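You operate a simulated robot arm through the tools that you are given. There is no shell and no other tool. Be economical: measure what you need, move in short steps, check, and stop when the job is done.

Carry out the task below with a simulated robot arm. There is one attempt and no reset: what you move stays moved.

TASK
Take the cupcake from the cake stand and put it on top of the silver stack of small steel bowls on the top of the wide steel table. Then fetch the dark cupcake from the top of the wide steel table and set it on top of the yellow tin.
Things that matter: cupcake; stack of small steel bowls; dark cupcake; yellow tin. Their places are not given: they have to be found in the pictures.

It is judged by the outcome, as a careful person would: the job done as asked, and still so three seconds after it is handed in. It fails if anything else is knocked over, pushed out of place, dropped, spilled or broken.

THE ROBOT
A 7-joint arm with a two-finger parallel gripper, fixed in place. Base frame: the origin is at the foot of the arm, x ahead of it, y to its left, z up; the work surface is at about z = 0. Lengths are in cm, angles in rad, forces in N, time in s.
With the tool pointing down near the work surface it reaches from about 24 to 62 cm from the base axis. Its first joint turns from -1.152 to 1.152 rad. Payload 2.6 kg.
Tool frame: the origin (TCP) lies between the finger pads and is the grasp point; the fingertips stand 3 cm ahead of it; z points along the fingers, y is the line along which they close. The gripper opens to 9.4 cm. The fingers are 2.8 cm wide and 1 cm thick; the gripper's body (5 by 9.6 cm) begins 5.5 cm behind the TCP.
Orientation is told as [roll, pitch, yaw] about the base's x, y, z axes, in that order, counted from this pose: with the fingers straight down and closing along the base's y, the tool's x points along the base's -x, its y along +y and its z along -z.

THE INTERFACE
- The arm moves only by the tool jog_arm. Its argument "commands" is a list of rows, each an object (a shift or turn left out is 0, a gripper value left out holds the last) with "travel": the shift along the base's x, y, z in cm, a list of three; "rotation": the turn, a rotation vector about the base's x, y, z in rad, a list of three; "jaw": the closure, from 0 (fully open) to 1 (shut). In form: [{"travel": [x, y, z], "rotation": [rx, ry, rz], "jaw": jaw}, ...]. A call has 1 to 12 rows; each row shifts and turns the commanded pose from where the row before left it. A row lasts 0.2 s, in which the tool goes at most 5 cm and 0.15 rad; a call with a longer step from one row to the next is refused whole, and so is a gripper value outside its range. A pose out of reach is approached as far as the arm can. The call stops where the force on the tool passes 40 N (or 10 N more than at its start, if that is more) or the arm is blocked; 0.2 s more then pass. The fingers move at their own pace (about 7.2 cm/s each) and stop on an object; they squeeze with about 41 N. The grip force told is the motor's: it shows also when the fingers shut on nothing. Time passes only in rows, and 0.2 s behind the last, so rows that do not move let the fingers close. It gives the time, the measured TCP pose, the force on the tool (base axes), the opening and the grip force at its end, in the units of the frame above (readings bear some noise), and new pictures: "pictures" is both (left out), scene, wrist or none.
- Cameras (640 x 400 px; columns grow to the right, rows downward): "scene" is fixed at [2.97, 41.13, 56.28]; the picture's right is [-0.88, -0.47, 0.00], its down [-0.26, 0.49, -0.83] and it looks along [0.39, -0.73, -0.56] (base axes); focal length 292 px, centre (320, 200). "wrist" rides on the gripper at [-3.7, 0, -5.8] in the tool frame; the picture's right is [0.00, -1.00, 0.00], its down [0.97, 0.00, -0.24] and it looks along [0.24, 0.00, 0.97] (tool axes); focal length 218 px, centre (320, 200).
- point_at(camera, pixels): for up to 12 pixels [column, row] of the newest picture of that camera ("zoom" is the newest enlarged one), the place [x, y, z] in the base frame of the surface seen there, good to about 0.2 cm, but the place of the scene camera against the robot may be out by one fixed shift of up to 1.8 cm in any direction. No time passes.
- close_up(camera, box): a new picture of the part [left, top, right, bottom] of that camera's present view, enlarged. No time passes.
- hand_in(): hands the job in; it is judged then, once.

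Work in short steps. Measure before you move; look again where a grasp or a placing could have gone wrong, and mend it. You have 80 turns and 120 pictures in all, the two below and enlarged ones among them. Open the gripper and draw the arm clear of the work before you hand the job in, unless the task says otherwise; then end with one line.

The tools are called after "Request:" as name(argument=value, ...) on one line, values as JSON. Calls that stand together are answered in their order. jog_arm: Moves the arm, as the interface text tells. Its arguments: {"type":"object","properties":{"commands":{"type":"array"},"pictures":{"type":"string","enum":["both","scene","wrist","none"]}},"required":["commands"]} The other tools are called the same way: point_at (camera, pixels) gives the place of the surface under pixels of a picture; close_up (camera, box) takes an enlarged picture of a part of a camera's view; hand_in () hands the job in.

At the start:

```text
t: 0.0
tcp_pos: [38.39, 6.89, 39.68]
tool_rot: [0.0, 0.002, 0.001]
force: [0.1, 0.1, 0.2]
finger_gap: 9.39
grasp_force: 0.0
```

scene: 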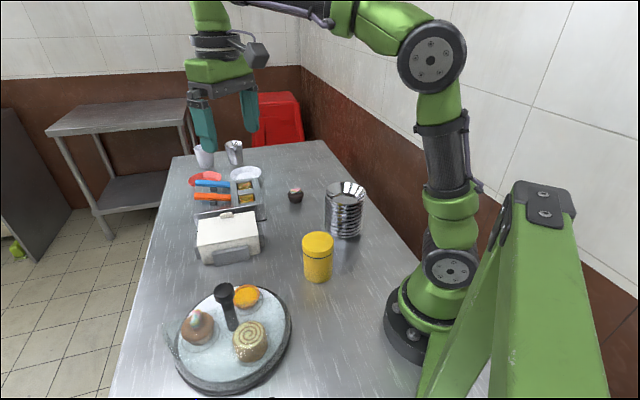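
wrist: 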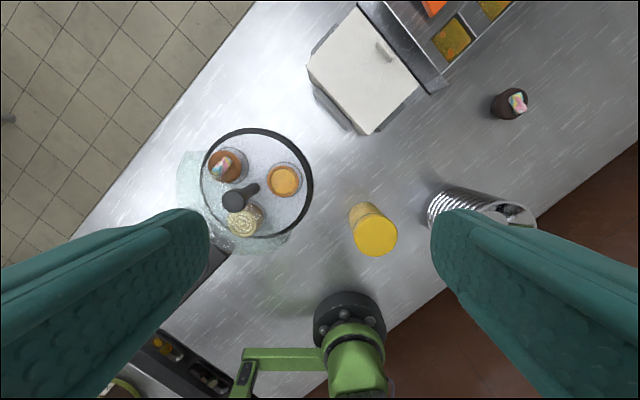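

I see the cake stand at scene (233,335), bowls (345,210), tin (317,258) and the dark cupcake (295,195). I'll enlarge both views to identify them.

Request:
close_up(camera="scene", box=[160, 270, 310, 400])

Request:
close_up(camera="wrist", box=[170, 110, 330, 260])

Request:
point_at(camera="wrist", pixels=[[224, 165], [283, 180], [246, 220], [238, 200], [510, 103], [517, 101], [375, 237], [505, 215], [300, 220], [215, 185], [360, 170], [190, 190]])

Request:
point_at(camera="scene", pixels=[[197, 320], [246, 293], [250, 332], [223, 290], [295, 190], [295, 200], [317, 242], [345, 190], [318, 279], [270, 360], [345, 235], [175, 345]])

```text
3.08 times, centred on (235, 335) of scene
```

zoom: 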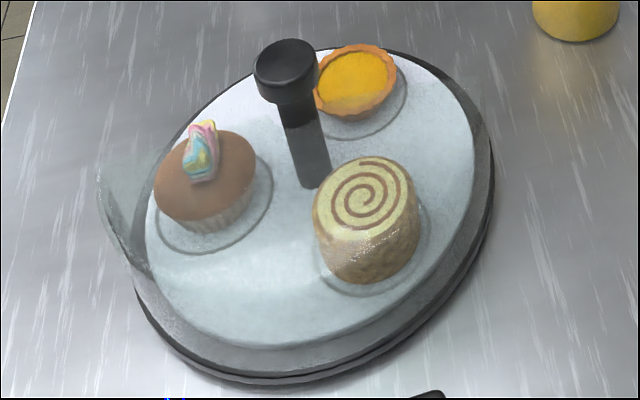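

```text
2.67 times, centred on (250, 185) of wrist
```

zoom: 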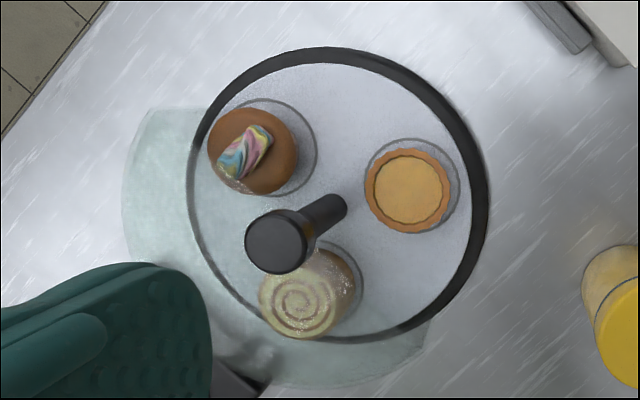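

```text
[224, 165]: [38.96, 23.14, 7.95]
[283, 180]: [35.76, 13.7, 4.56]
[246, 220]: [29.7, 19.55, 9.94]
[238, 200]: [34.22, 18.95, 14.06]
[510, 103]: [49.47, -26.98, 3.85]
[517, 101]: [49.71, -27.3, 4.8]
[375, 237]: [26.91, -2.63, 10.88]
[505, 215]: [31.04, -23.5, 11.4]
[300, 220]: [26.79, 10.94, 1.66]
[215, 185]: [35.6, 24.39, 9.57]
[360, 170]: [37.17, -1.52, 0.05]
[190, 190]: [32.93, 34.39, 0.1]
```

```text
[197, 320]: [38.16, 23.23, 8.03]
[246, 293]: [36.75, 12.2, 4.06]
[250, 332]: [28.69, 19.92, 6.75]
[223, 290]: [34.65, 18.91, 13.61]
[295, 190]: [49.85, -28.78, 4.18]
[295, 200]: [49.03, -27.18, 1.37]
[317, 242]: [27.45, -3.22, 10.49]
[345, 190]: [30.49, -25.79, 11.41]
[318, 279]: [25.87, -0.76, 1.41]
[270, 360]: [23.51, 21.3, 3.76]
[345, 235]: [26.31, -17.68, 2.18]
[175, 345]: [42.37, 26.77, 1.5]
```

The cupcake is on the stand near (39,23), and a clear glass shield seems to stand round part of the plate. I'll move the wrist camera above it for a better look.

Request:
jog_arm(commands=[{"travel": [0, 4.5, -1]}, {"travel": [0, 4.5, -1]}, {"travel": [0, 4, -1]}, {"travel": [0, 3, -1]}, {"travel": [0, 0, 0]}], pictures="both")

Request:
close_up(camera="wrist", box=[220, 100, 420, 300])

```text
t: 1.2
tcp_pos: [38.35, 23.02, 35.39]
tool_rot: [-0.001, 0.0, 0.0]
force: [0.5, -0.5, -0.7]
finger_gap: 9.4
grasp_force: 0.1
```

scene: 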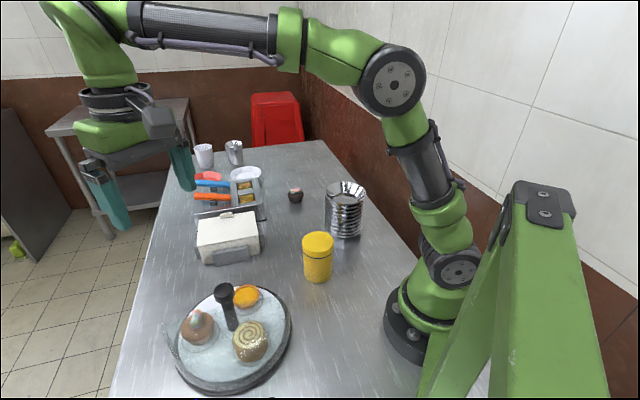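
wrist: 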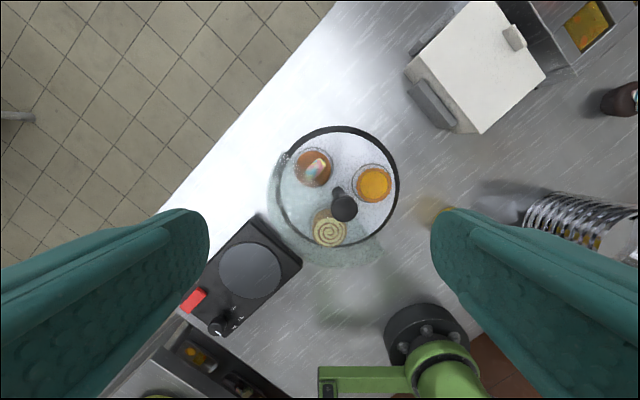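

```text
2.00 times, centred on (320, 200) of wrist
```

zoom: 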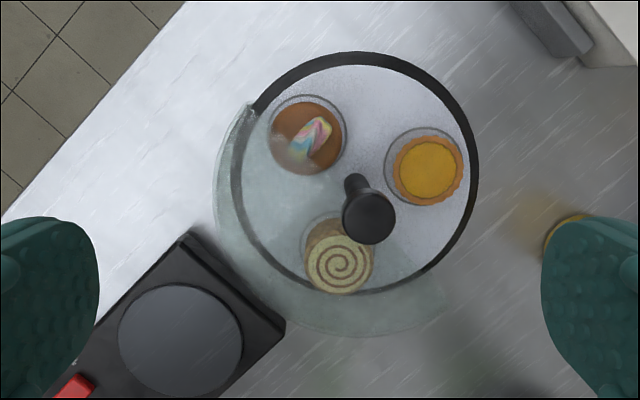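

The tinted area suggests a part-dome of glass over the plate. I'll measure it with several points.

Request:
point_at(camera="zoom", pixels=[[250, 105], [240, 125], [225, 200], [245, 270], [300, 325], [440, 300], [280, 120], [290, 150], [300, 190], [270, 200], [380, 260], [290, 230]])

Request:
point_at(camera="zoom", pixels=[[315, 135], [335, 115], [307, 137], [272, 140], [345, 140], [308, 102], [307, 174], [330, 190], [320, 210], [400, 290], [368, 220], [430, 290]])

Request:
close_up(camera="wrist", box=[265, 120, 365, 220])

```text
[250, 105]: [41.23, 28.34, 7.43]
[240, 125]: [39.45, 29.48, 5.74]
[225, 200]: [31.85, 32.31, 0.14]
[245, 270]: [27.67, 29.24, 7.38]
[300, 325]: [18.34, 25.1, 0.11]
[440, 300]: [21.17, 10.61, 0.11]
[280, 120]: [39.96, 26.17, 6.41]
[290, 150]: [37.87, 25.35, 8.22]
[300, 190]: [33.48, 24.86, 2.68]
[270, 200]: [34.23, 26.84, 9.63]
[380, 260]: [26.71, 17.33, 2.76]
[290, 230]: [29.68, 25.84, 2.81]
```

```text
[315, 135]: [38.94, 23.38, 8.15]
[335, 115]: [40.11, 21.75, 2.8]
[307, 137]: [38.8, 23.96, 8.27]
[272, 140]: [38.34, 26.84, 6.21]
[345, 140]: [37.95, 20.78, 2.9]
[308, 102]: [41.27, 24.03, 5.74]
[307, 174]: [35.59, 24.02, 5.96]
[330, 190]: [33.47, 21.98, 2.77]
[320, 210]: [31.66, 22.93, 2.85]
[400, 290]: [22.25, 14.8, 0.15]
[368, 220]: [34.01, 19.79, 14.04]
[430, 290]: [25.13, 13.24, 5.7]
```

```text
4.00 times, centred on (315, 170) of wrist
```

zoom: 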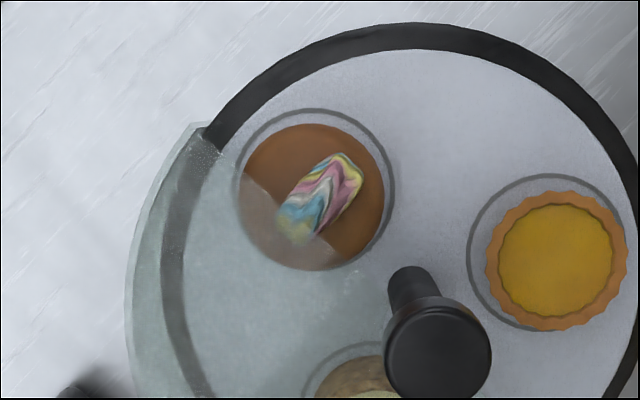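

Glass covers the (−x,+y) half, and its edge runs right over the cupcake at roughly 45°. I'll yaw −45° and tilt, to look in from the open side (+x,−y).

Request:
jog_arm(commands=[{"travel": [2, -2, -0.5], "rotation": [0, 0, -0.131]}, {"travel": [2, -2, -0.5], "rotation": [0, 0, -0.131]}, {"travel": [2, -2, -0.5], "rotation": [0, 0, -0.131]}, {"travel": [2, -2, -0.5], "rotation": [0, 0, -0.131]}, {"travel": [1, -1, -0.5], "rotation": [0, 0, -0.131]}, {"travel": [1, -1, -0.5], "rotation": [0, 0, -0.131]}, {"travel": [0, 0, -2], "rotation": [0.099, 0.099, 0]}, {"travel": [0, 0, -2], "rotation": [0.099, 0.099, 0]}, {"travel": [0, 0, -2], "rotation": [0.099, 0.099, 0]}, {"travel": [0, 0, -2], "rotation": [0.099, 0.099, 0]}, {"travel": [0, 0, -2], "rotation": [0.099, 0.099, 0]}, {"travel": [0, 0, 0]}])

Request:
close_up(camera="wrist", box=[220, 100, 420, 300])

```text
t: 3.8
tcp_pos: [48.45, 12.82, 22.67]
tool_rot: [-0.001, 0.7, -0.786]
force: [0.8, 0.3, -0.8]
finger_gap: 9.39
grasp_force: 0.0
```

scene: 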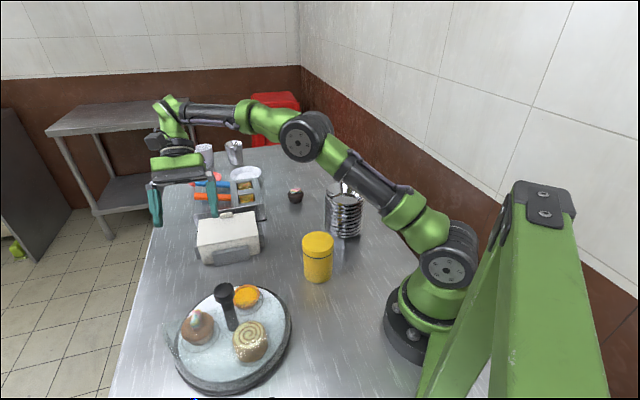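
wrist: 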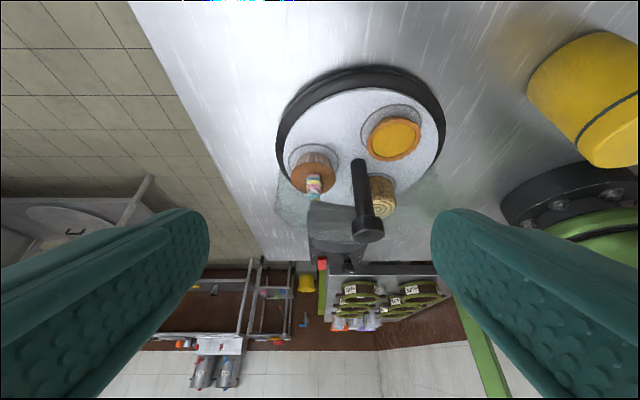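

```text
2.00 times, centred on (320, 200) of wrist
```

zoom: 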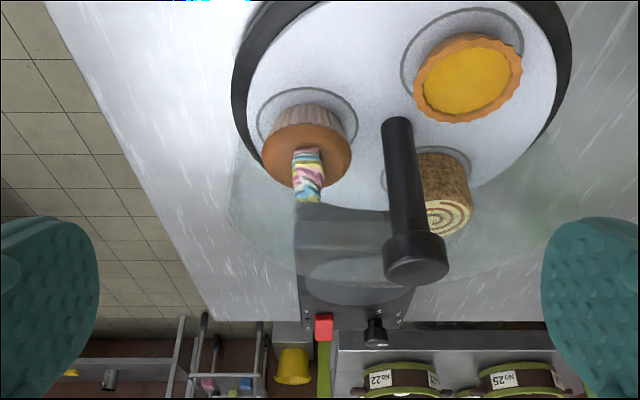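

Request:
close_up(camera="wrist", box=[265, 140, 365, 240])

Request:
close_up(camera="wrist", box=[350, 140, 450, 240])

Request:
point_at(camera="wrist", pixels=[[277, 185], [278, 190], [276, 205], [280, 215], [300, 225], [340, 235], [312, 185], [314, 193], [290, 200], [313, 199], [400, 220], [430, 190]])

```text
4.00 times, centred on (315, 190) of wrist
```

zoom: 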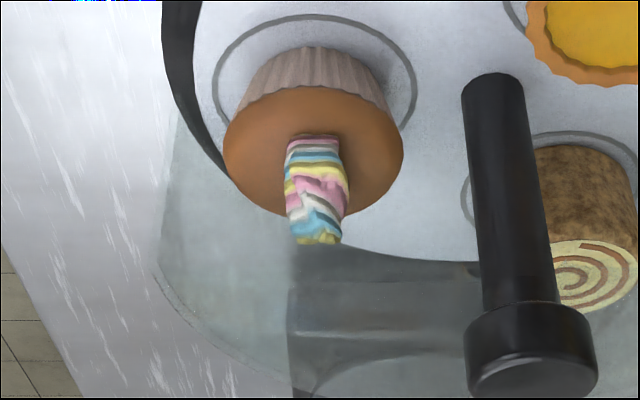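

```text
4.00 times, centred on (400, 190) of wrist
```

zoom: 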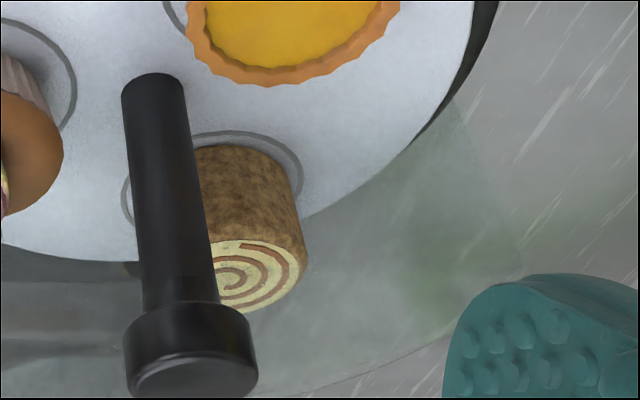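

```text
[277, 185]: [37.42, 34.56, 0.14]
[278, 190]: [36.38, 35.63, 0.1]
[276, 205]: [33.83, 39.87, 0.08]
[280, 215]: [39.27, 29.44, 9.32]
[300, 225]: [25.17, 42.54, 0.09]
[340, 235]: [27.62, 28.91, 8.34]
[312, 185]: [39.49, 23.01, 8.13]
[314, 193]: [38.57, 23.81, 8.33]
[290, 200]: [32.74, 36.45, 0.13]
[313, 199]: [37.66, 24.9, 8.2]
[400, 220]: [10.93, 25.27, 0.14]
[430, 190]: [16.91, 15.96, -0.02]
```

The shield is a curved wall with a flat roof at about z≈9.5, open towards (+x,−y). I'll measure the cupcake's rim extents and the glass edge precisely before reaching in.

Request:
point_at(camera="wrist", pixels=[[292, 177], [334.5, 177], [313, 162], [313, 166], [299, 157], [329, 157], [313, 190], [356, 160], [363, 160], [275, 207], [276, 210], [280, 216]])

Request:
point_at(camera="wrist", pixels=[[279, 170], [278, 175], [277, 180], [276, 195], [275, 200], [275, 204], [277, 212], [283, 219], [288, 223], [293, 228], [350, 200], [314, 200]])

```text
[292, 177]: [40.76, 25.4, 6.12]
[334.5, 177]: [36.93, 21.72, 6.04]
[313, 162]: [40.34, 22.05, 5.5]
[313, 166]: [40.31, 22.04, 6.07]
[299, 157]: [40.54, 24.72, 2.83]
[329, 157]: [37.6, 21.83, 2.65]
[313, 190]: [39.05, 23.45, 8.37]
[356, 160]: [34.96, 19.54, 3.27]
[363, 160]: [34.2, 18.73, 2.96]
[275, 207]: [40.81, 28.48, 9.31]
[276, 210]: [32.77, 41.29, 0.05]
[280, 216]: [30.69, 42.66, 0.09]
```

```text
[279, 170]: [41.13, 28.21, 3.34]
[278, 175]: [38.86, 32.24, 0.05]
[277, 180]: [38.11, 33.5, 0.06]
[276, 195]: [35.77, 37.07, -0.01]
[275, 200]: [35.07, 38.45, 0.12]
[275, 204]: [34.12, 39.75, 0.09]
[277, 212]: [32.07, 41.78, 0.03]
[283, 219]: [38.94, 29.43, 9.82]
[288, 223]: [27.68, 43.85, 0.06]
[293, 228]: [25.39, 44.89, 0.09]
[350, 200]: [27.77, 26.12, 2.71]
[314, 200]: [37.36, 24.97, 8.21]
```

Cupcake centre is (38.4,24.0), rim diameter about 5.4 at z≈6.1; the glass edge sits about 1 cm behind its centre. I'll partly close the jaws to about 6.8 cm and go to a pre-grasp 10 cm back along the tool axis.

Request:
jog_arm(commands=[{"travel": [-1.3, 1.6, -2.1], "jaw": 0.277}, {"travel": [-1.3, 1.6, -2.1]}, {"travel": [-1.3, 1.6, -2.1]}, {"travel": [-1.35, 1.68, -2.27]}, {"travel": [0, 0, 0]}])

Request:
close_up(camera="wrist", box=[220, 100, 420, 300])

```text
t: 5.0
tcp_pos: [43.26, 19.24, 14.18]
tool_rot: [-0.003, 0.7, -0.787]
force: [-0.1, -0.2, 0.6]
finger_gap: 6.79
grasp_force: 0.0
```

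scene: 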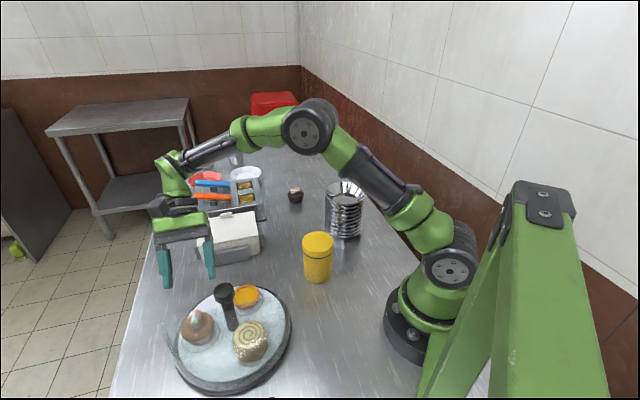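
wrist: 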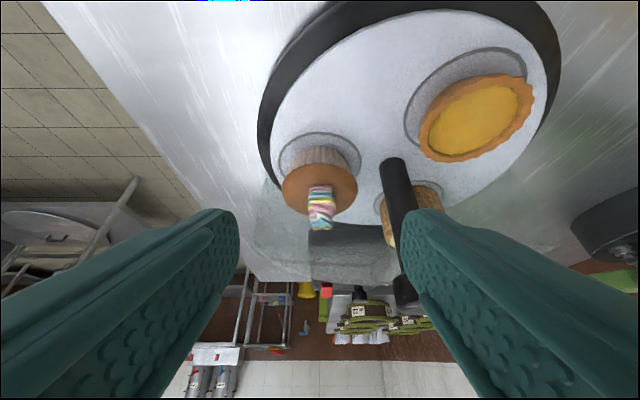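

```text
2.00 times, centred on (320, 200) of wrist
```

zoom: 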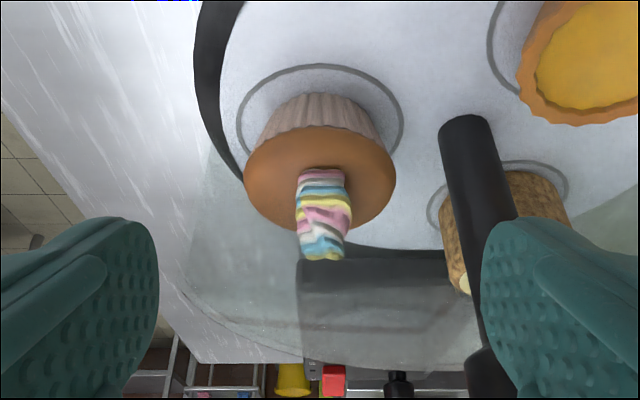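

Cupcake is centred between the fingers (col ~320). I'll advance 6 cm along the tool axis and check.

Request:
jog_arm(commands=[{"travel": [-0.9, 0.9, -1.52]}, {"travel": [-0.9, 0.9, -1.52]}, {"travel": [-0.9, 0.9, -1.52]}, {"travel": [0, 0, 0]}])

Request:
close_up(camera="scene", box=[160, 270, 310, 400])

```text
t: 6.0
tcp_pos: [40.46, 21.77, 9.42]
tool_rot: [0.0, 0.7, -0.788]
force: [0.3, 1.1, -0.3]
finger_gap: 6.82
grasp_force: 0.2
```

scene: 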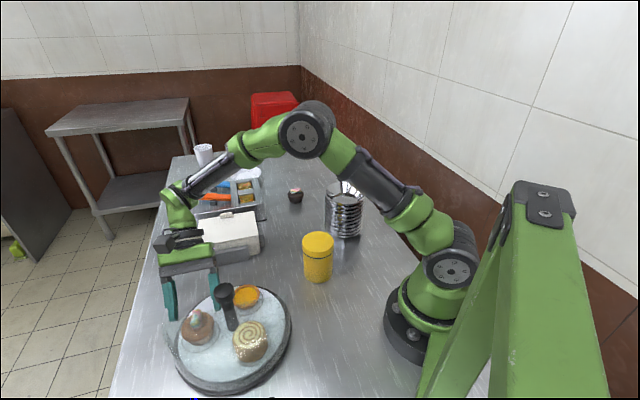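
wrist: 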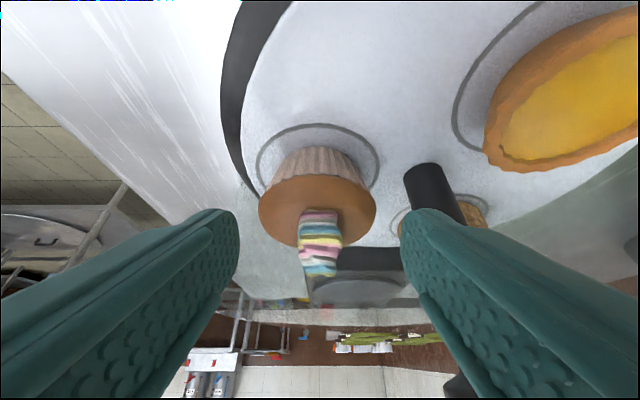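

```text
3.08 times, centred on (235, 335) of scene
```

zoom: 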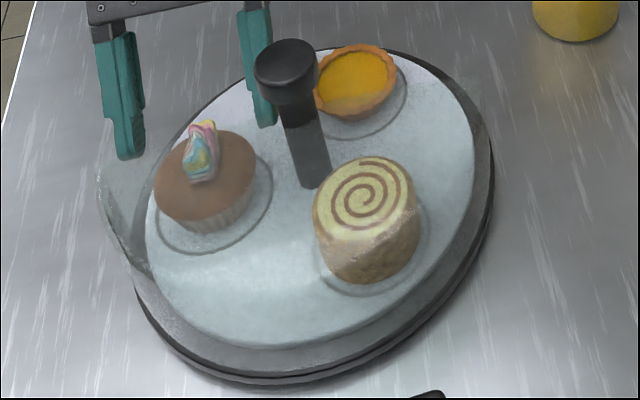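

Still centred. I'll complete the approach to (38.6,23.8,6.5).

Request:
jog_arm(commands=[{"travel": [-0.92, 1.01, -1.46]}, {"travel": [-0.91, 1.01, -1.46]}, {"travel": [0, 0, 0]}])

Request:
close_up(camera="scene", box=[160, 270, 310, 400])

```text
t: 6.8
tcp_pos: [38.42, 23.97, 6.47]
tool_rot: [-0.002, 0.7, -0.789]
force: [0.5, 0.0, -0.2]
finger_gap: 6.77
grasp_force: 0.2
```

scene: 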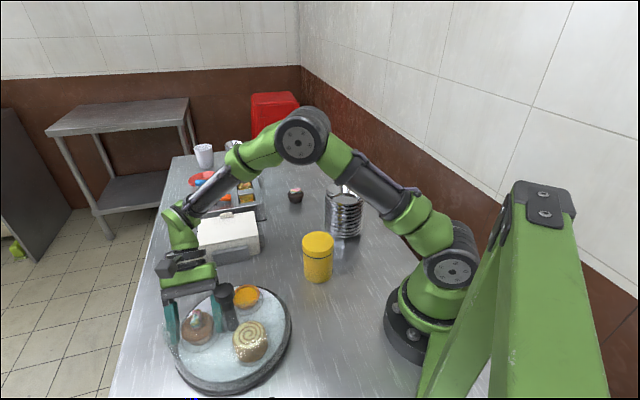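
wrist: 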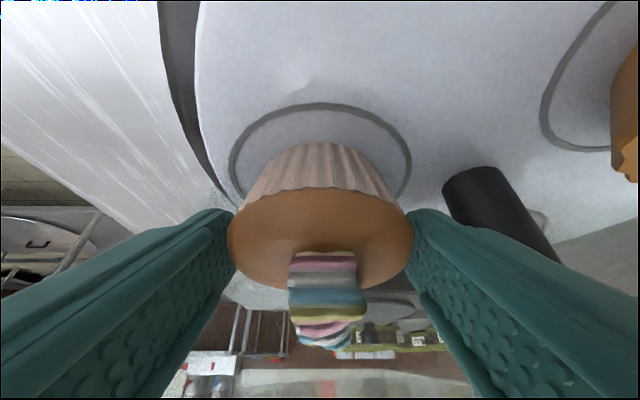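

```text
3.08 times, centred on (235, 335) of scene
```

zoom: 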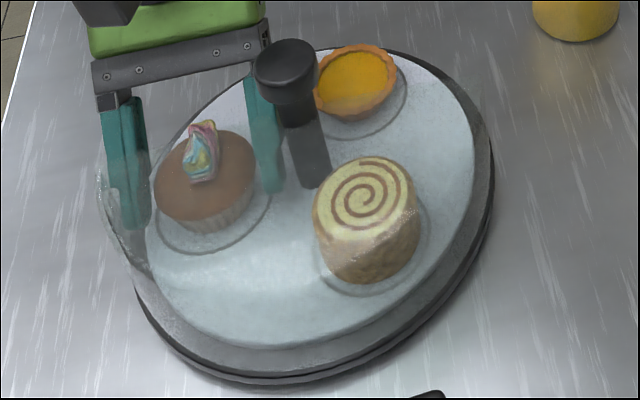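

Fingers straddle the cupcake without contact. Closing moderately.

Request:
jog_arm(commands=[{"jaw": 0.5}, {"travel": [0, 0, 0]}, {"travel": [0, 0, 0]}], pictures="wrist")

```text
t: 7.6
tcp_pos: [38.61, 23.93, 6.5]
tool_rot: [-0.001, 0.7, -0.788]
force: [0.5, -0.6, -0.4]
finger_gap: 5.82
grasp_force: 41.3
```

wrist: 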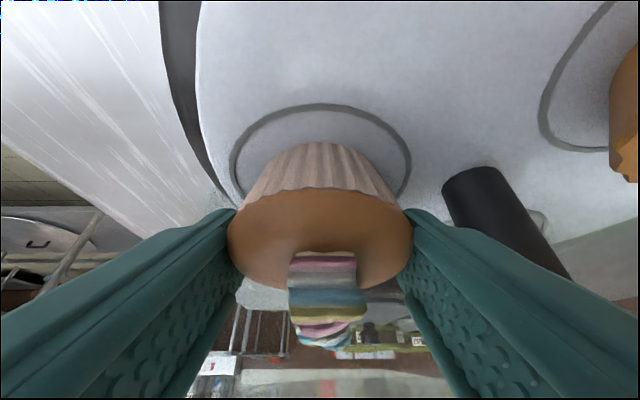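

Gripped (5.82 cm, 41 N). Lift slightly, draw out along the open side, then rise.

Request:
jog_arm(commands=[{"travel": [0, 0, 0.4]}, {"travel": [0.7, -0.7, 0.3]}, {"travel": [0.9, -0.9, 0.3]}, {"travel": [1.2, -1.2, 0.8]}, {"travel": [1.5, -1.5, 2]}, {"travel": [1.5, -1.5, 3]}, {"travel": [0, 0, 4]}, {"travel": [0, 0, 4]}, {"travel": [0, 0, 0]}])

```text
t: 9.6
tcp_pos: [44.41, 18.07, 21.32]
tool_rot: [-0.002, 0.7, -0.786]
force: [-0.3, -0.5, -0.8]
finger_gap: 5.81
grasp_force: 40.7
```

scene: 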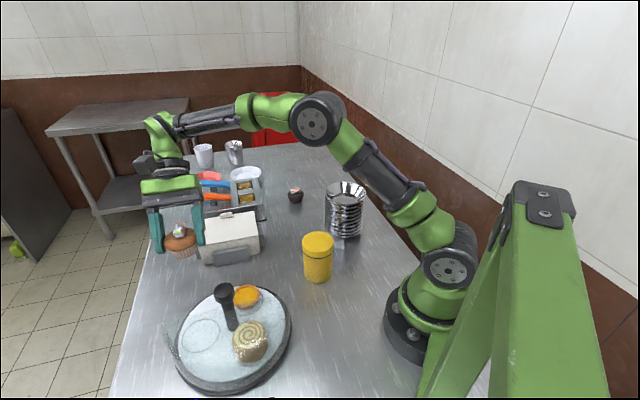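
wrist: 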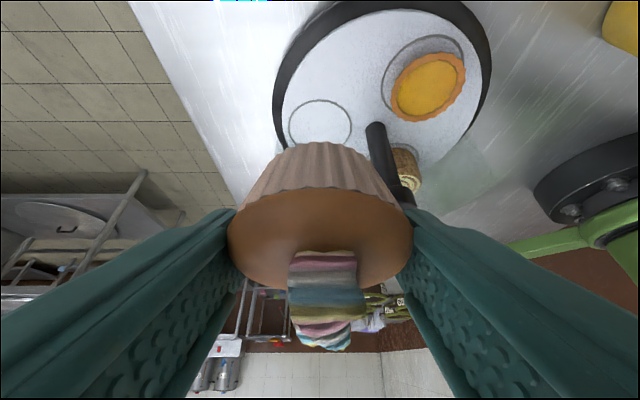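

Cupcake is out and upright. Now I'll examine the bowl stack.

Request:
close_up(camera="scene", box=[270, 160, 400, 250])

Request:
point_at(camera="scene", pixels=[[327, 190], [364, 192], [345, 183], [345, 200], [345, 190], [335, 187], [355, 190], [346, 207], [317, 234], [317, 240], [304, 243], [331, 243]])

```text
4.44 times, centred on (335, 205) of scene
```

zoom: 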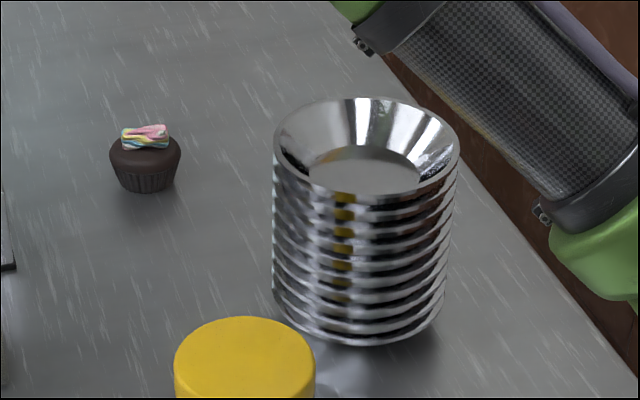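

```text
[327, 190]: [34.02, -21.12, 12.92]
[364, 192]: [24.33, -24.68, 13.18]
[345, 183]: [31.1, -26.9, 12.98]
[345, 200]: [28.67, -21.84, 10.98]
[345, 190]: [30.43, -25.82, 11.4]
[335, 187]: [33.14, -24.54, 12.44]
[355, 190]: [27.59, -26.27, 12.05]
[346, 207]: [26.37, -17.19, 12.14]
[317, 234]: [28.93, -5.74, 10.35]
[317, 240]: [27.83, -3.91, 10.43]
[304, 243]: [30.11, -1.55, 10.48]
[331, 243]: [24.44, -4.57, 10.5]
```

The bowl has sloping sides (rim z≈13, floor ≈11), so tilted fingers would not fit in it. I'll set the cupcake on clear table and regrasp vertically and higher; first I check the free space.

Request:
point_at(camera="scene", pixels=[[265, 225], [263, 250], [232, 262], [258, 213], [198, 225], [250, 238], [285, 240], [285, 220], [275, 270], [268, 205], [262, 185], [291, 330]])

Request:
point_at(camera="scene", pixels=[[303, 192], [287, 192], [295, 203], [295, 189], [300, 260], [290, 280], [215, 225], [240, 214], [205, 262], [267, 245], [285, 310], [250, 285]])

Request:
close_up(camera="scene", box=[180, 160, 330, 290])

```text
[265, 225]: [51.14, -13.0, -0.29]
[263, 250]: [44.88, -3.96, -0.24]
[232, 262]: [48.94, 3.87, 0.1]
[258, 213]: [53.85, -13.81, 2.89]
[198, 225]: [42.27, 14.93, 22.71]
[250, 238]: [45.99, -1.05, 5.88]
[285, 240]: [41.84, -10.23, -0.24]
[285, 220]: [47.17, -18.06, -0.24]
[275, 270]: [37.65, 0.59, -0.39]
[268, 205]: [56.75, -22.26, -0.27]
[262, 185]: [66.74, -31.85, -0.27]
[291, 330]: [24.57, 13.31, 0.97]
```

```text
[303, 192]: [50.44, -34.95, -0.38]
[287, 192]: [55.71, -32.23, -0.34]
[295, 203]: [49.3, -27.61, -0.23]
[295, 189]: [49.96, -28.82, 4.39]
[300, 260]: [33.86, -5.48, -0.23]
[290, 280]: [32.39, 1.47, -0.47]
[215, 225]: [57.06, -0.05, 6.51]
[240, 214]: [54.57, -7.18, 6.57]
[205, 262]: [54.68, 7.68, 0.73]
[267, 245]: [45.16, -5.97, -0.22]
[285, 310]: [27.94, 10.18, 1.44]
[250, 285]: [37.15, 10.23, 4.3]
```

```text
3.08 times, centred on (255, 225) of scene
```

zoom: 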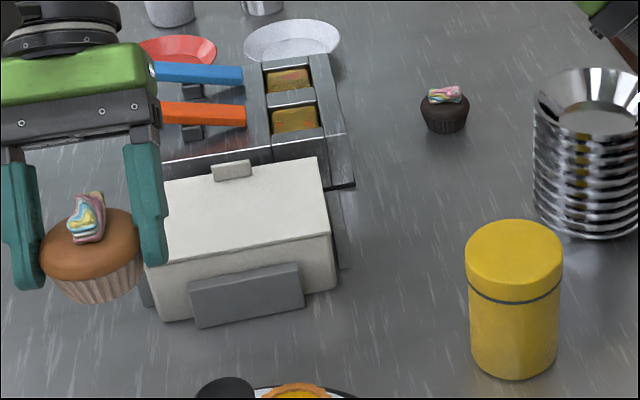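

Clear table around (40,−14), between box, dark cupcake and bowls. I'll carry the cupcake there at height.

Request:
jog_arm(commands=[{"travel": [-0.55, -4, 0]}, {"travel": [-0.55, -4, 0]}, {"travel": [-0.55, -4, 0]}, {"travel": [-0.55, -4, 0]}, {"travel": [-0.55, -4, 0]}, {"travel": [-0.55, -4, 0]}, {"travel": [-0.55, -4, 0]}, {"travel": [-0.55, -4, 0]}, {"travel": [0, 0, -4]}, {"travel": [0, 0, -3]}, {"travel": [0, 0, 0]}])

```text
t: 12.0
tcp_pos: [39.95, -13.92, 14.49]
tool_rot: [-0.002, 0.7, -0.789]
force: [-1.0, 0.2, -0.4]
finger_gap: 5.83
grasp_force: 41.4
```

scene: 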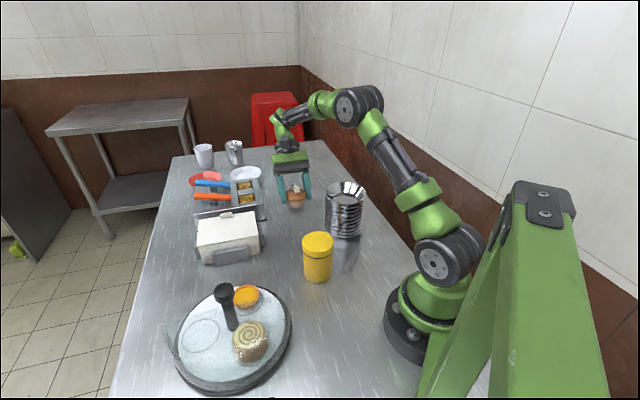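
wrist: 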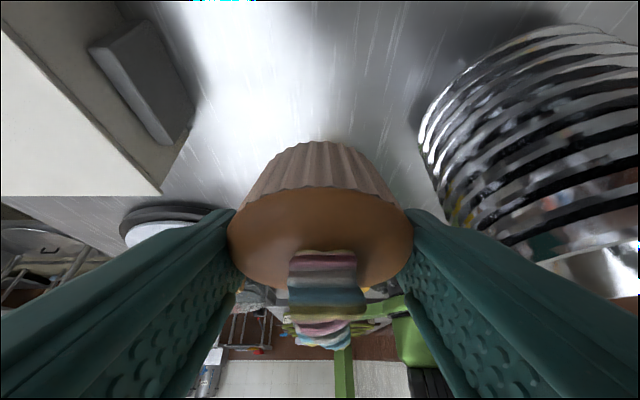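

Request:
jog_arm(commands=[{"travel": [0, 0, -3]}, {"travel": [0, 0, -3]}, {"travel": [0, 0, -2.5]}, {"travel": [0, 0, -1.2]}, {"travel": [0, 0, -0.6]}, {"travel": [0, 0, 0]}])

Request:
close_up(camera="scene", box=[230, 150, 380, 280])

```text
t: 13.4
tcp_pos: [39.94, -13.93, 4.11]
tool_rot: [-0.002, 0.699, -0.784]
force: [-0.5, 0.5, -0.2]
finger_gap: 5.84
grasp_force: 41.4
```

scene: 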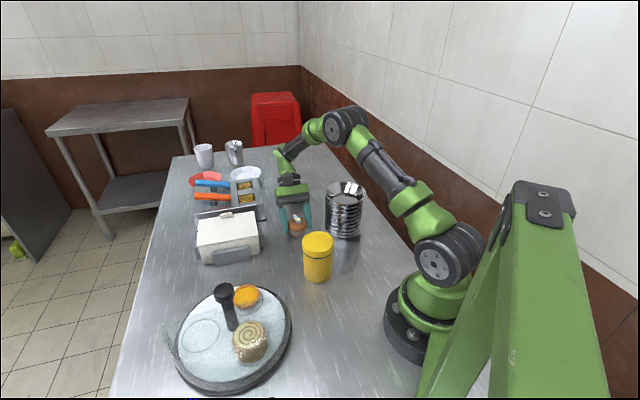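
wrist: 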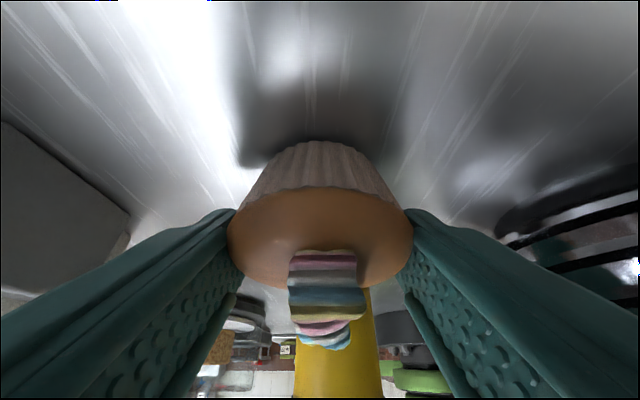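

```text
3.08 times, centred on (305, 215) of scene
```

zoom: 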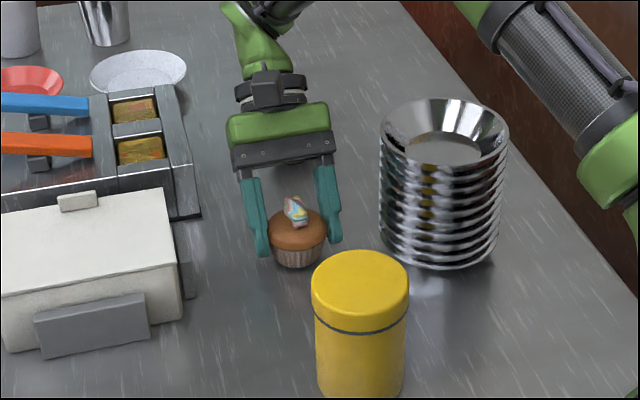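

Request:
jog_arm(commands=[{"travel": [0, 0, -0.2]}, {"travel": [0, 0, 0]}], pictures="none")

Request:
jog_arm(commands=[{"travel": [0, 0, -0.15]}, {"travel": [0, 0, 0]}], pictures="none")

```text
t: 14.0
tcp_pos: [39.94, -13.9, 3.99]
tool_rot: [0.0, 0.7, -0.79]
force: [-0.1, -0.2, -1.3]
finger_gap: 5.84
grasp_force: 40.8
```

```text
t: 14.6
tcp_pos: [40.01, -13.95, 3.86]
tool_rot: [0.0, 0.7, -0.789]
force: [0.5, 0.3, -0.1]
finger_gap: 5.83
grasp_force: 41.3
```

Request:
jog_arm(commands=[{"travel": [0, 0, -0.12]}, {"travel": [0, 0, 0]}], pictures="none")

Request:
jog_arm(commands=[{"travel": [0, 0, -0.1]}, {"travel": [0, 0, 0]}], pictures="wrist")

```text
t: 15.2
tcp_pos: [39.97, -13.85, 3.83]
tool_rot: [0.002, 0.697, -0.787]
force: [-2.3, -1.9, 10.4]
finger_gap: 5.82
grasp_force: 40.7
```

```text
t: 15.8
tcp_pos: [40.03, -13.82, 3.86]
tool_rot: [0.001, 0.696, -0.789]
force: [-2.5, -3.7, 29.2]
finger_gap: 5.81
grasp_force: 41.6
```

wrist: 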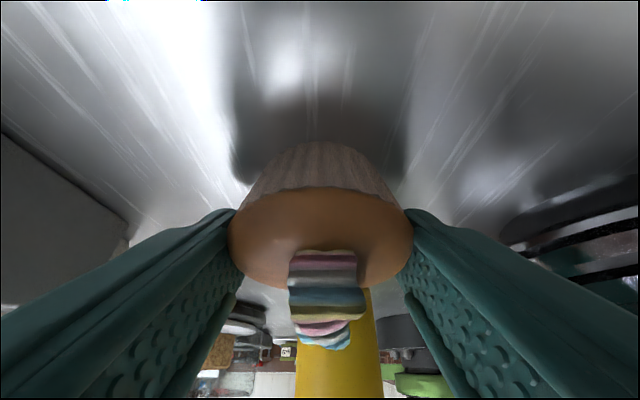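

Contact with the table (29 N). I'll ease the pressure, open, and withdraw along the tool axis.

Request:
jog_arm(commands=[{"travel": [0, 0, 0.12]}, {"jaw": 0.22}, {"travel": [0, 0, 0]}, {"travel": [1.35, -1.35, 2.3]}, {"travel": [1.35, -1.35, 2.3]}, {"travel": [0.9, -0.9, 3.5]}, {"travel": [0, 0, 4]}, {"travel": [0, 0, 4]}, {"travel": [0, 0, 0]}])

```text
t: 17.8
tcp_pos: [43.54, -17.31, 18.03]
tool_rot: [0.003, 0.695, -0.786]
force: [1.1, 0.5, 0.3]
finger_gap: 7.34
grasp_force: 0.0
out of reach, approached as far as the arm can: row 8
```

scene: 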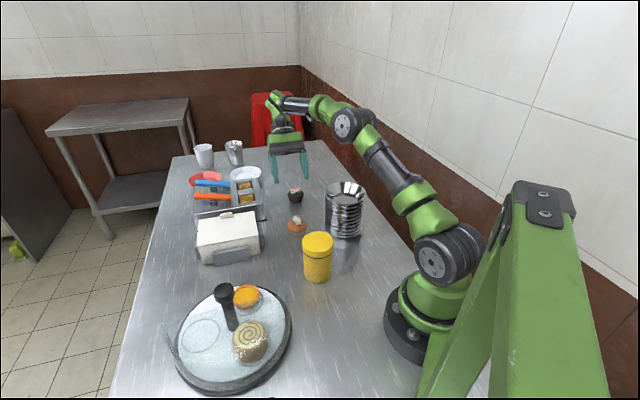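
wrist: 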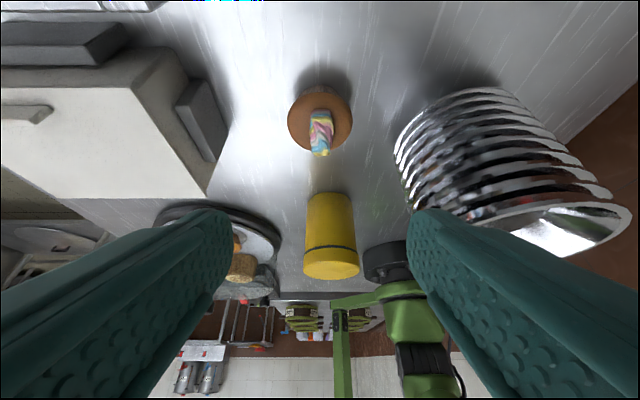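

Cupcake stands upright. I'll bring the tool back to vertical above it and measure everything from there.

Request:
jog_arm(commands=[{"travel": [-0.7, 0.7, 0.4], "rotation": [-0.099, -0.099, 0], "jaw": 0}, {"travel": [-0.7, 0.7, 0.4], "rotation": [-0.099, -0.099, 0]}, {"travel": [-0.7, 0.7, 0.4], "rotation": [-0.099, -0.099, 0]}, {"travel": [-0.7, 0.7, 0.4], "rotation": [-0.099, -0.099, 0]}, {"travel": [-0.7, 0.7, 0.4], "rotation": [-0.099, -0.099, 0]}, {"travel": [0, 0, 4]}, {"travel": [0, 0, 4]}, {"travel": [0, 0, 0]}])

```text
t: 19.6
tcp_pos: [40.15, -13.71, 27.95]
tool_rot: [0.001, 0.001, -0.786]
force: [0.4, -0.2, 0.6]
finger_gap: 9.42
grasp_force: 0.1
```

scene: 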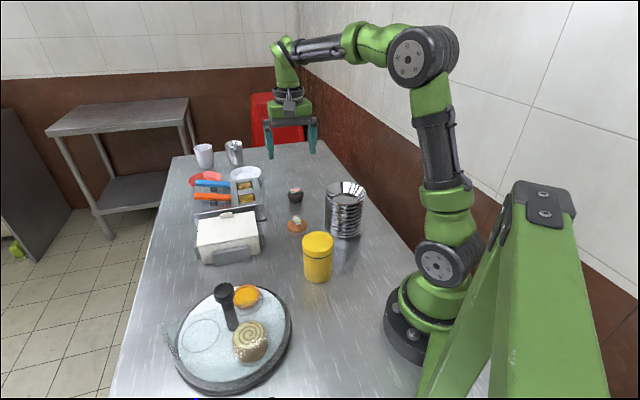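
wrist: 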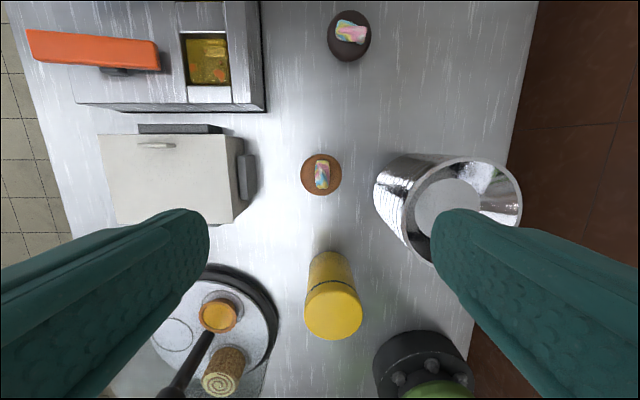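

Request:
point_at(camera="wrist", pixels=[[303.5, 175], [339.5, 175], [321, 156], [321, 193.5], [518, 200], [470, 160], [449, 203], [425, 178], [329, 36], [369, 36], [349, 12], [349, 59]])

Request:
point_at(camera="wrist", pixels=[[333, 312], [306, 312], [360, 312], [333, 338], [333, 288], [416, 205], [448, 180], [478, 195], [520, 190], [500, 168], [440, 166], [415, 185]])

Request:
close_up(camera="wrist", box=[350, 130, 550, 270])

```text
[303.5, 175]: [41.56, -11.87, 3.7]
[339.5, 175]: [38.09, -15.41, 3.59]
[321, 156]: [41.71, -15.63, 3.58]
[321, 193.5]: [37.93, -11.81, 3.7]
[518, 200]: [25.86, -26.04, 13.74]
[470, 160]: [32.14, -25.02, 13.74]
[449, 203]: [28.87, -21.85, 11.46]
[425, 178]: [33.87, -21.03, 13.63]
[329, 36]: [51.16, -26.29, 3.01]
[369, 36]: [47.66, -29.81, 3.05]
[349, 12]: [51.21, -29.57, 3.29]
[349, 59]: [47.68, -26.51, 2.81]
```

```text
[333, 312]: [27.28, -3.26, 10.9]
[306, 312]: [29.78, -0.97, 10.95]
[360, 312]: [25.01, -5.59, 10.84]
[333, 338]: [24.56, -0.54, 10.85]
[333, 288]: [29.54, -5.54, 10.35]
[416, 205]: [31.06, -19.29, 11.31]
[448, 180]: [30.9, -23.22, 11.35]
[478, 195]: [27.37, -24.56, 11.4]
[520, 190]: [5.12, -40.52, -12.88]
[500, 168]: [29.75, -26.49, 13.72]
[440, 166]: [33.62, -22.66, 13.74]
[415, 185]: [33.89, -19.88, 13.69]
```

```text
2.86 times, centred on (450, 200) of wrist
```

zoom: 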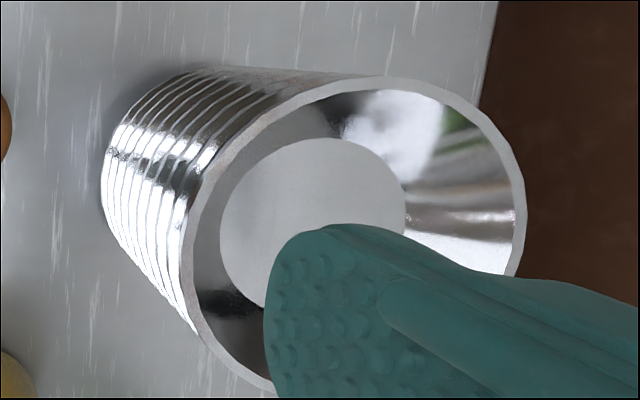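

Fit: cupcake centre (39.8,−13.7), bowl centre (28.65,−21.35) with floor z 11.4 and rim 13.7, tin top (27.4,−3.3,10.9), dark cupcake (49.4,−28.05). Now a vertical descent over the cupcake.

Request:
jog_arm(commands=[{"travel": [-0.33, 0.03, -4.2], "jaw": 0.15}, {"travel": [0, 0, -4.2]}, {"travel": [0, 0, -4.2]}, {"travel": [0, 0, -4.2]}, {"travel": [0, 0, -3]}, {"travel": [0, 0, 0]}])

```text
t: 21.0
tcp_pos: [39.82, -13.65, 8.28]
tool_rot: [0.0, 0.001, -0.788]
force: [-0.5, -0.2, -0.6]
finger_gap: 7.98
grasp_force: 0.0
```

scene: 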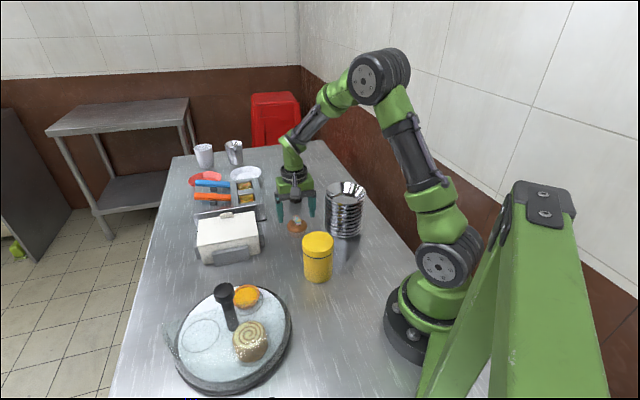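
wrist: 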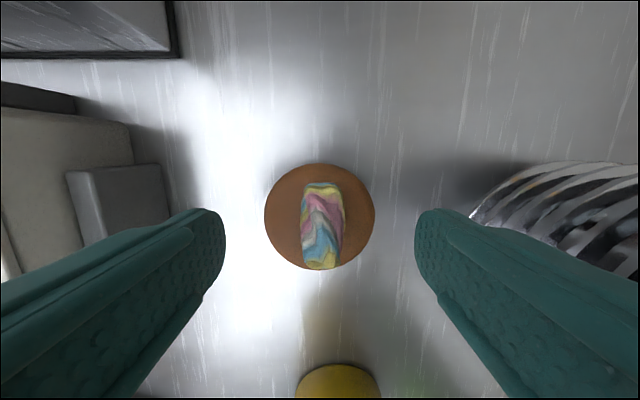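

Well centred (col 320). Descend to z 4.9 and close.

Request:
jog_arm(commands=[{"travel": [0, 0, -1.8]}, {"travel": [0, 0, -1.55]}, {"travel": [0, 0, 0]}, {"jaw": 0.5}, {"travel": [0, 0, 0]}, {"travel": [0, 0, 0]}])

Request:
close_up(camera="scene", box=[250, 170, 350, 260])

```text
t: 22.4
tcp_pos: [39.68, -13.78, 4.74]
tool_rot: [0.0, -0.002, -0.787]
force: [0.0, 0.4, 0.8]
finger_gap: 5.81
grasp_force: 41.3
```

scene: 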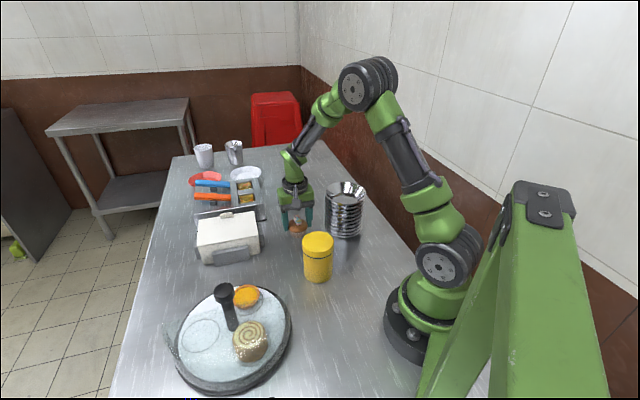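
wrist: 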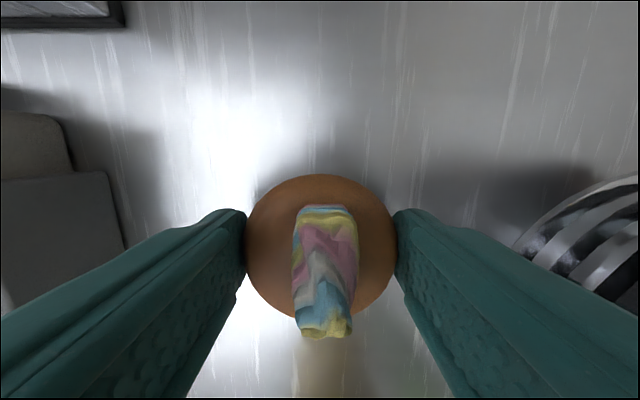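

```text
4.44 times, centred on (300, 215) of scene
```

zoom: 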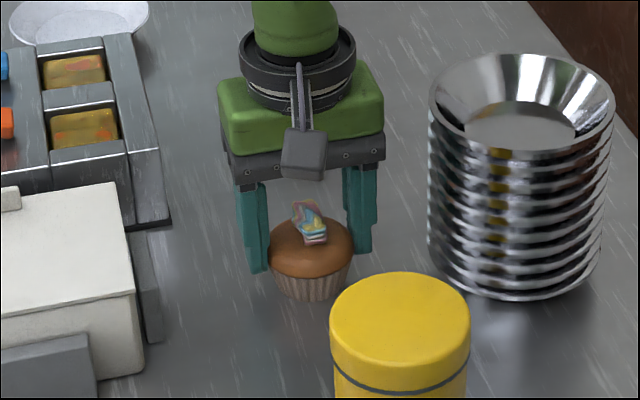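

Gripped high on the rim. Lift and carry over the bowl stack.

Request:
jog_arm(commands=[{"travel": [0, 0, 3]}, {"travel": [0, 0, 4.5]}, {"travel": [0, 0, 4.5]}, {"travel": [0, 0, 4.5]}, {"travel": [0, 0, 1]}, {"travel": [-3.7, -2.56, 0]}, {"travel": [-3.7, -2.56, 0]}, {"travel": [-3.7, -2.5, 0]}, {"travel": [0, 0, 0]}])

Request:
close_up(camera="scene", box=[280, 140, 400, 250])

```text
t: 24.4
tcp_pos: [28.33, -21.34, 22.09]
tool_rot: [-0.001, 0.001, -0.786]
force: [0.4, -0.2, -0.5]
finger_gap: 5.79
grasp_force: 41.4
```

scene: 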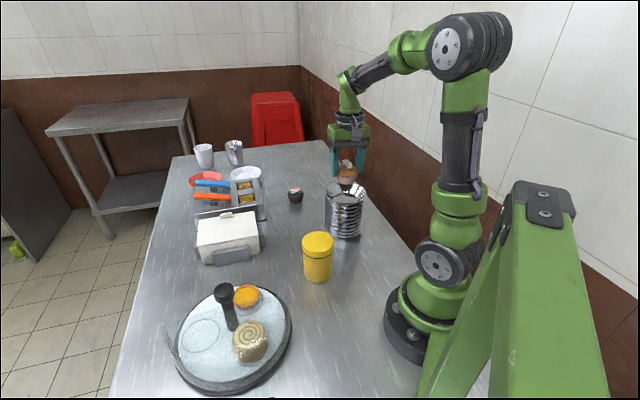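
wrist: 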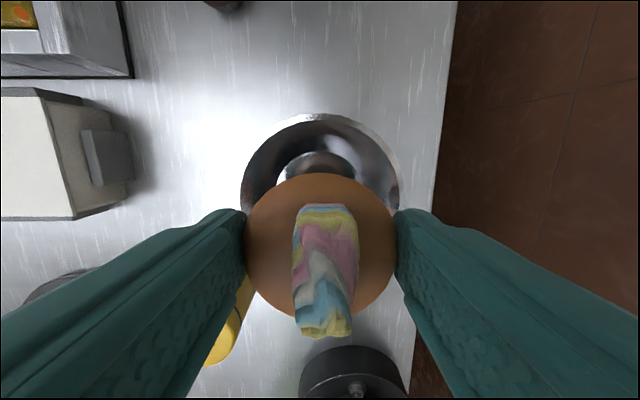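

```text
3.64 times, centred on (340, 195) of scene
```

zoom: 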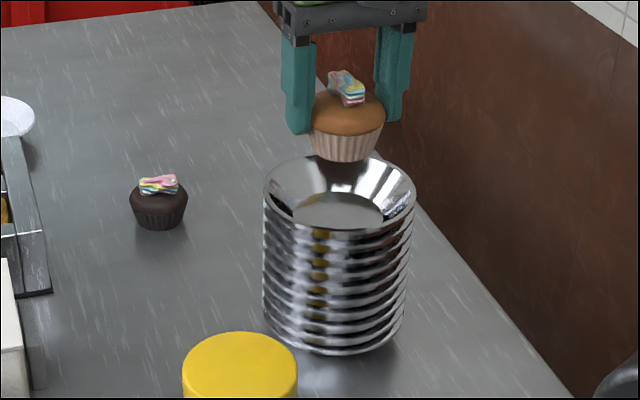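

Request:
point_at(camera="wrist", pixels=[[320, 115], [243, 190], [399, 190], [262, 141], [380, 141], [290, 120], [350, 120], [320, 155], [291, 165], [350, 165]])

```text
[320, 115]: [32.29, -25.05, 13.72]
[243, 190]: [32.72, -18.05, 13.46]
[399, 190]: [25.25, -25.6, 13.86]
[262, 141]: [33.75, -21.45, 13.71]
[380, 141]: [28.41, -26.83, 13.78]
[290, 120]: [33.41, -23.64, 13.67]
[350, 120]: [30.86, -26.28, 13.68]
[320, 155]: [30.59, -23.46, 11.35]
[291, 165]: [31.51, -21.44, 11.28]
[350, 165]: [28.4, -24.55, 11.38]
```

Centred over the bowl within tolerance (fit centre (28.5,−21.3)). Descend to just above contact.

Request:
jog_arm(commands=[{"travel": [-0.1, 0, -2]}, {"travel": [0, 0, -2]}, {"travel": [0, 0, -1.2]}, {"travel": [0, 0, 0]}])

Request:
close_up(camera="scene", box=[280, 140, 400, 250])

```text
t: 25.1
tcp_pos: [28.53, -21.51, 18.07]
tool_rot: [0.006, -0.012, -0.788]
force: [-0.2, 0.2, 2.2]
finger_gap: 5.79
grasp_force: 40.6
stopped in row 3: the force on the tool passed its limit (the readings are from after the stop); the commanded pose is now the measured one
```

scene: 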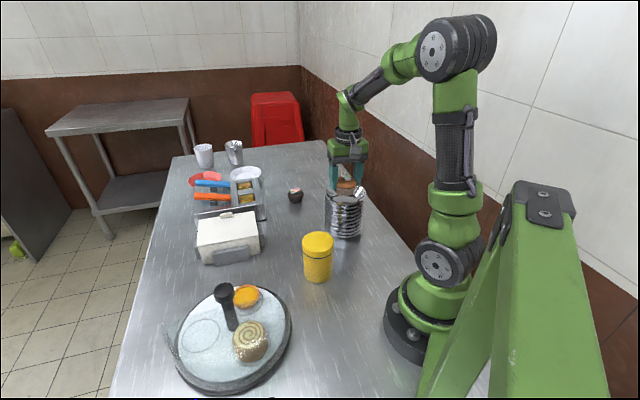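
wrist: 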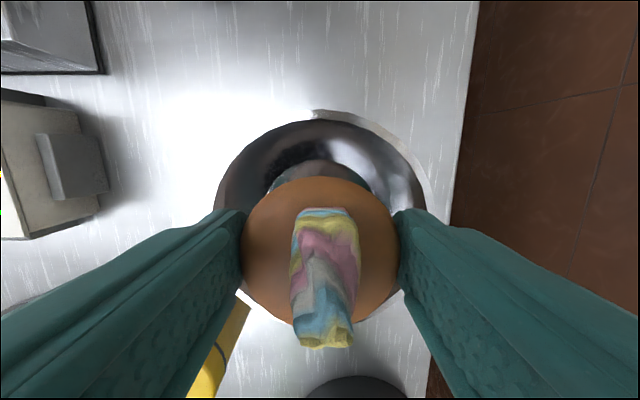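

```text
3.64 times, centred on (340, 195) of scene
```

zoom: 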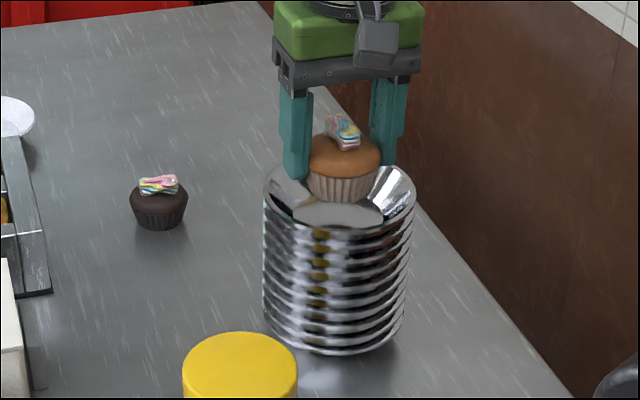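

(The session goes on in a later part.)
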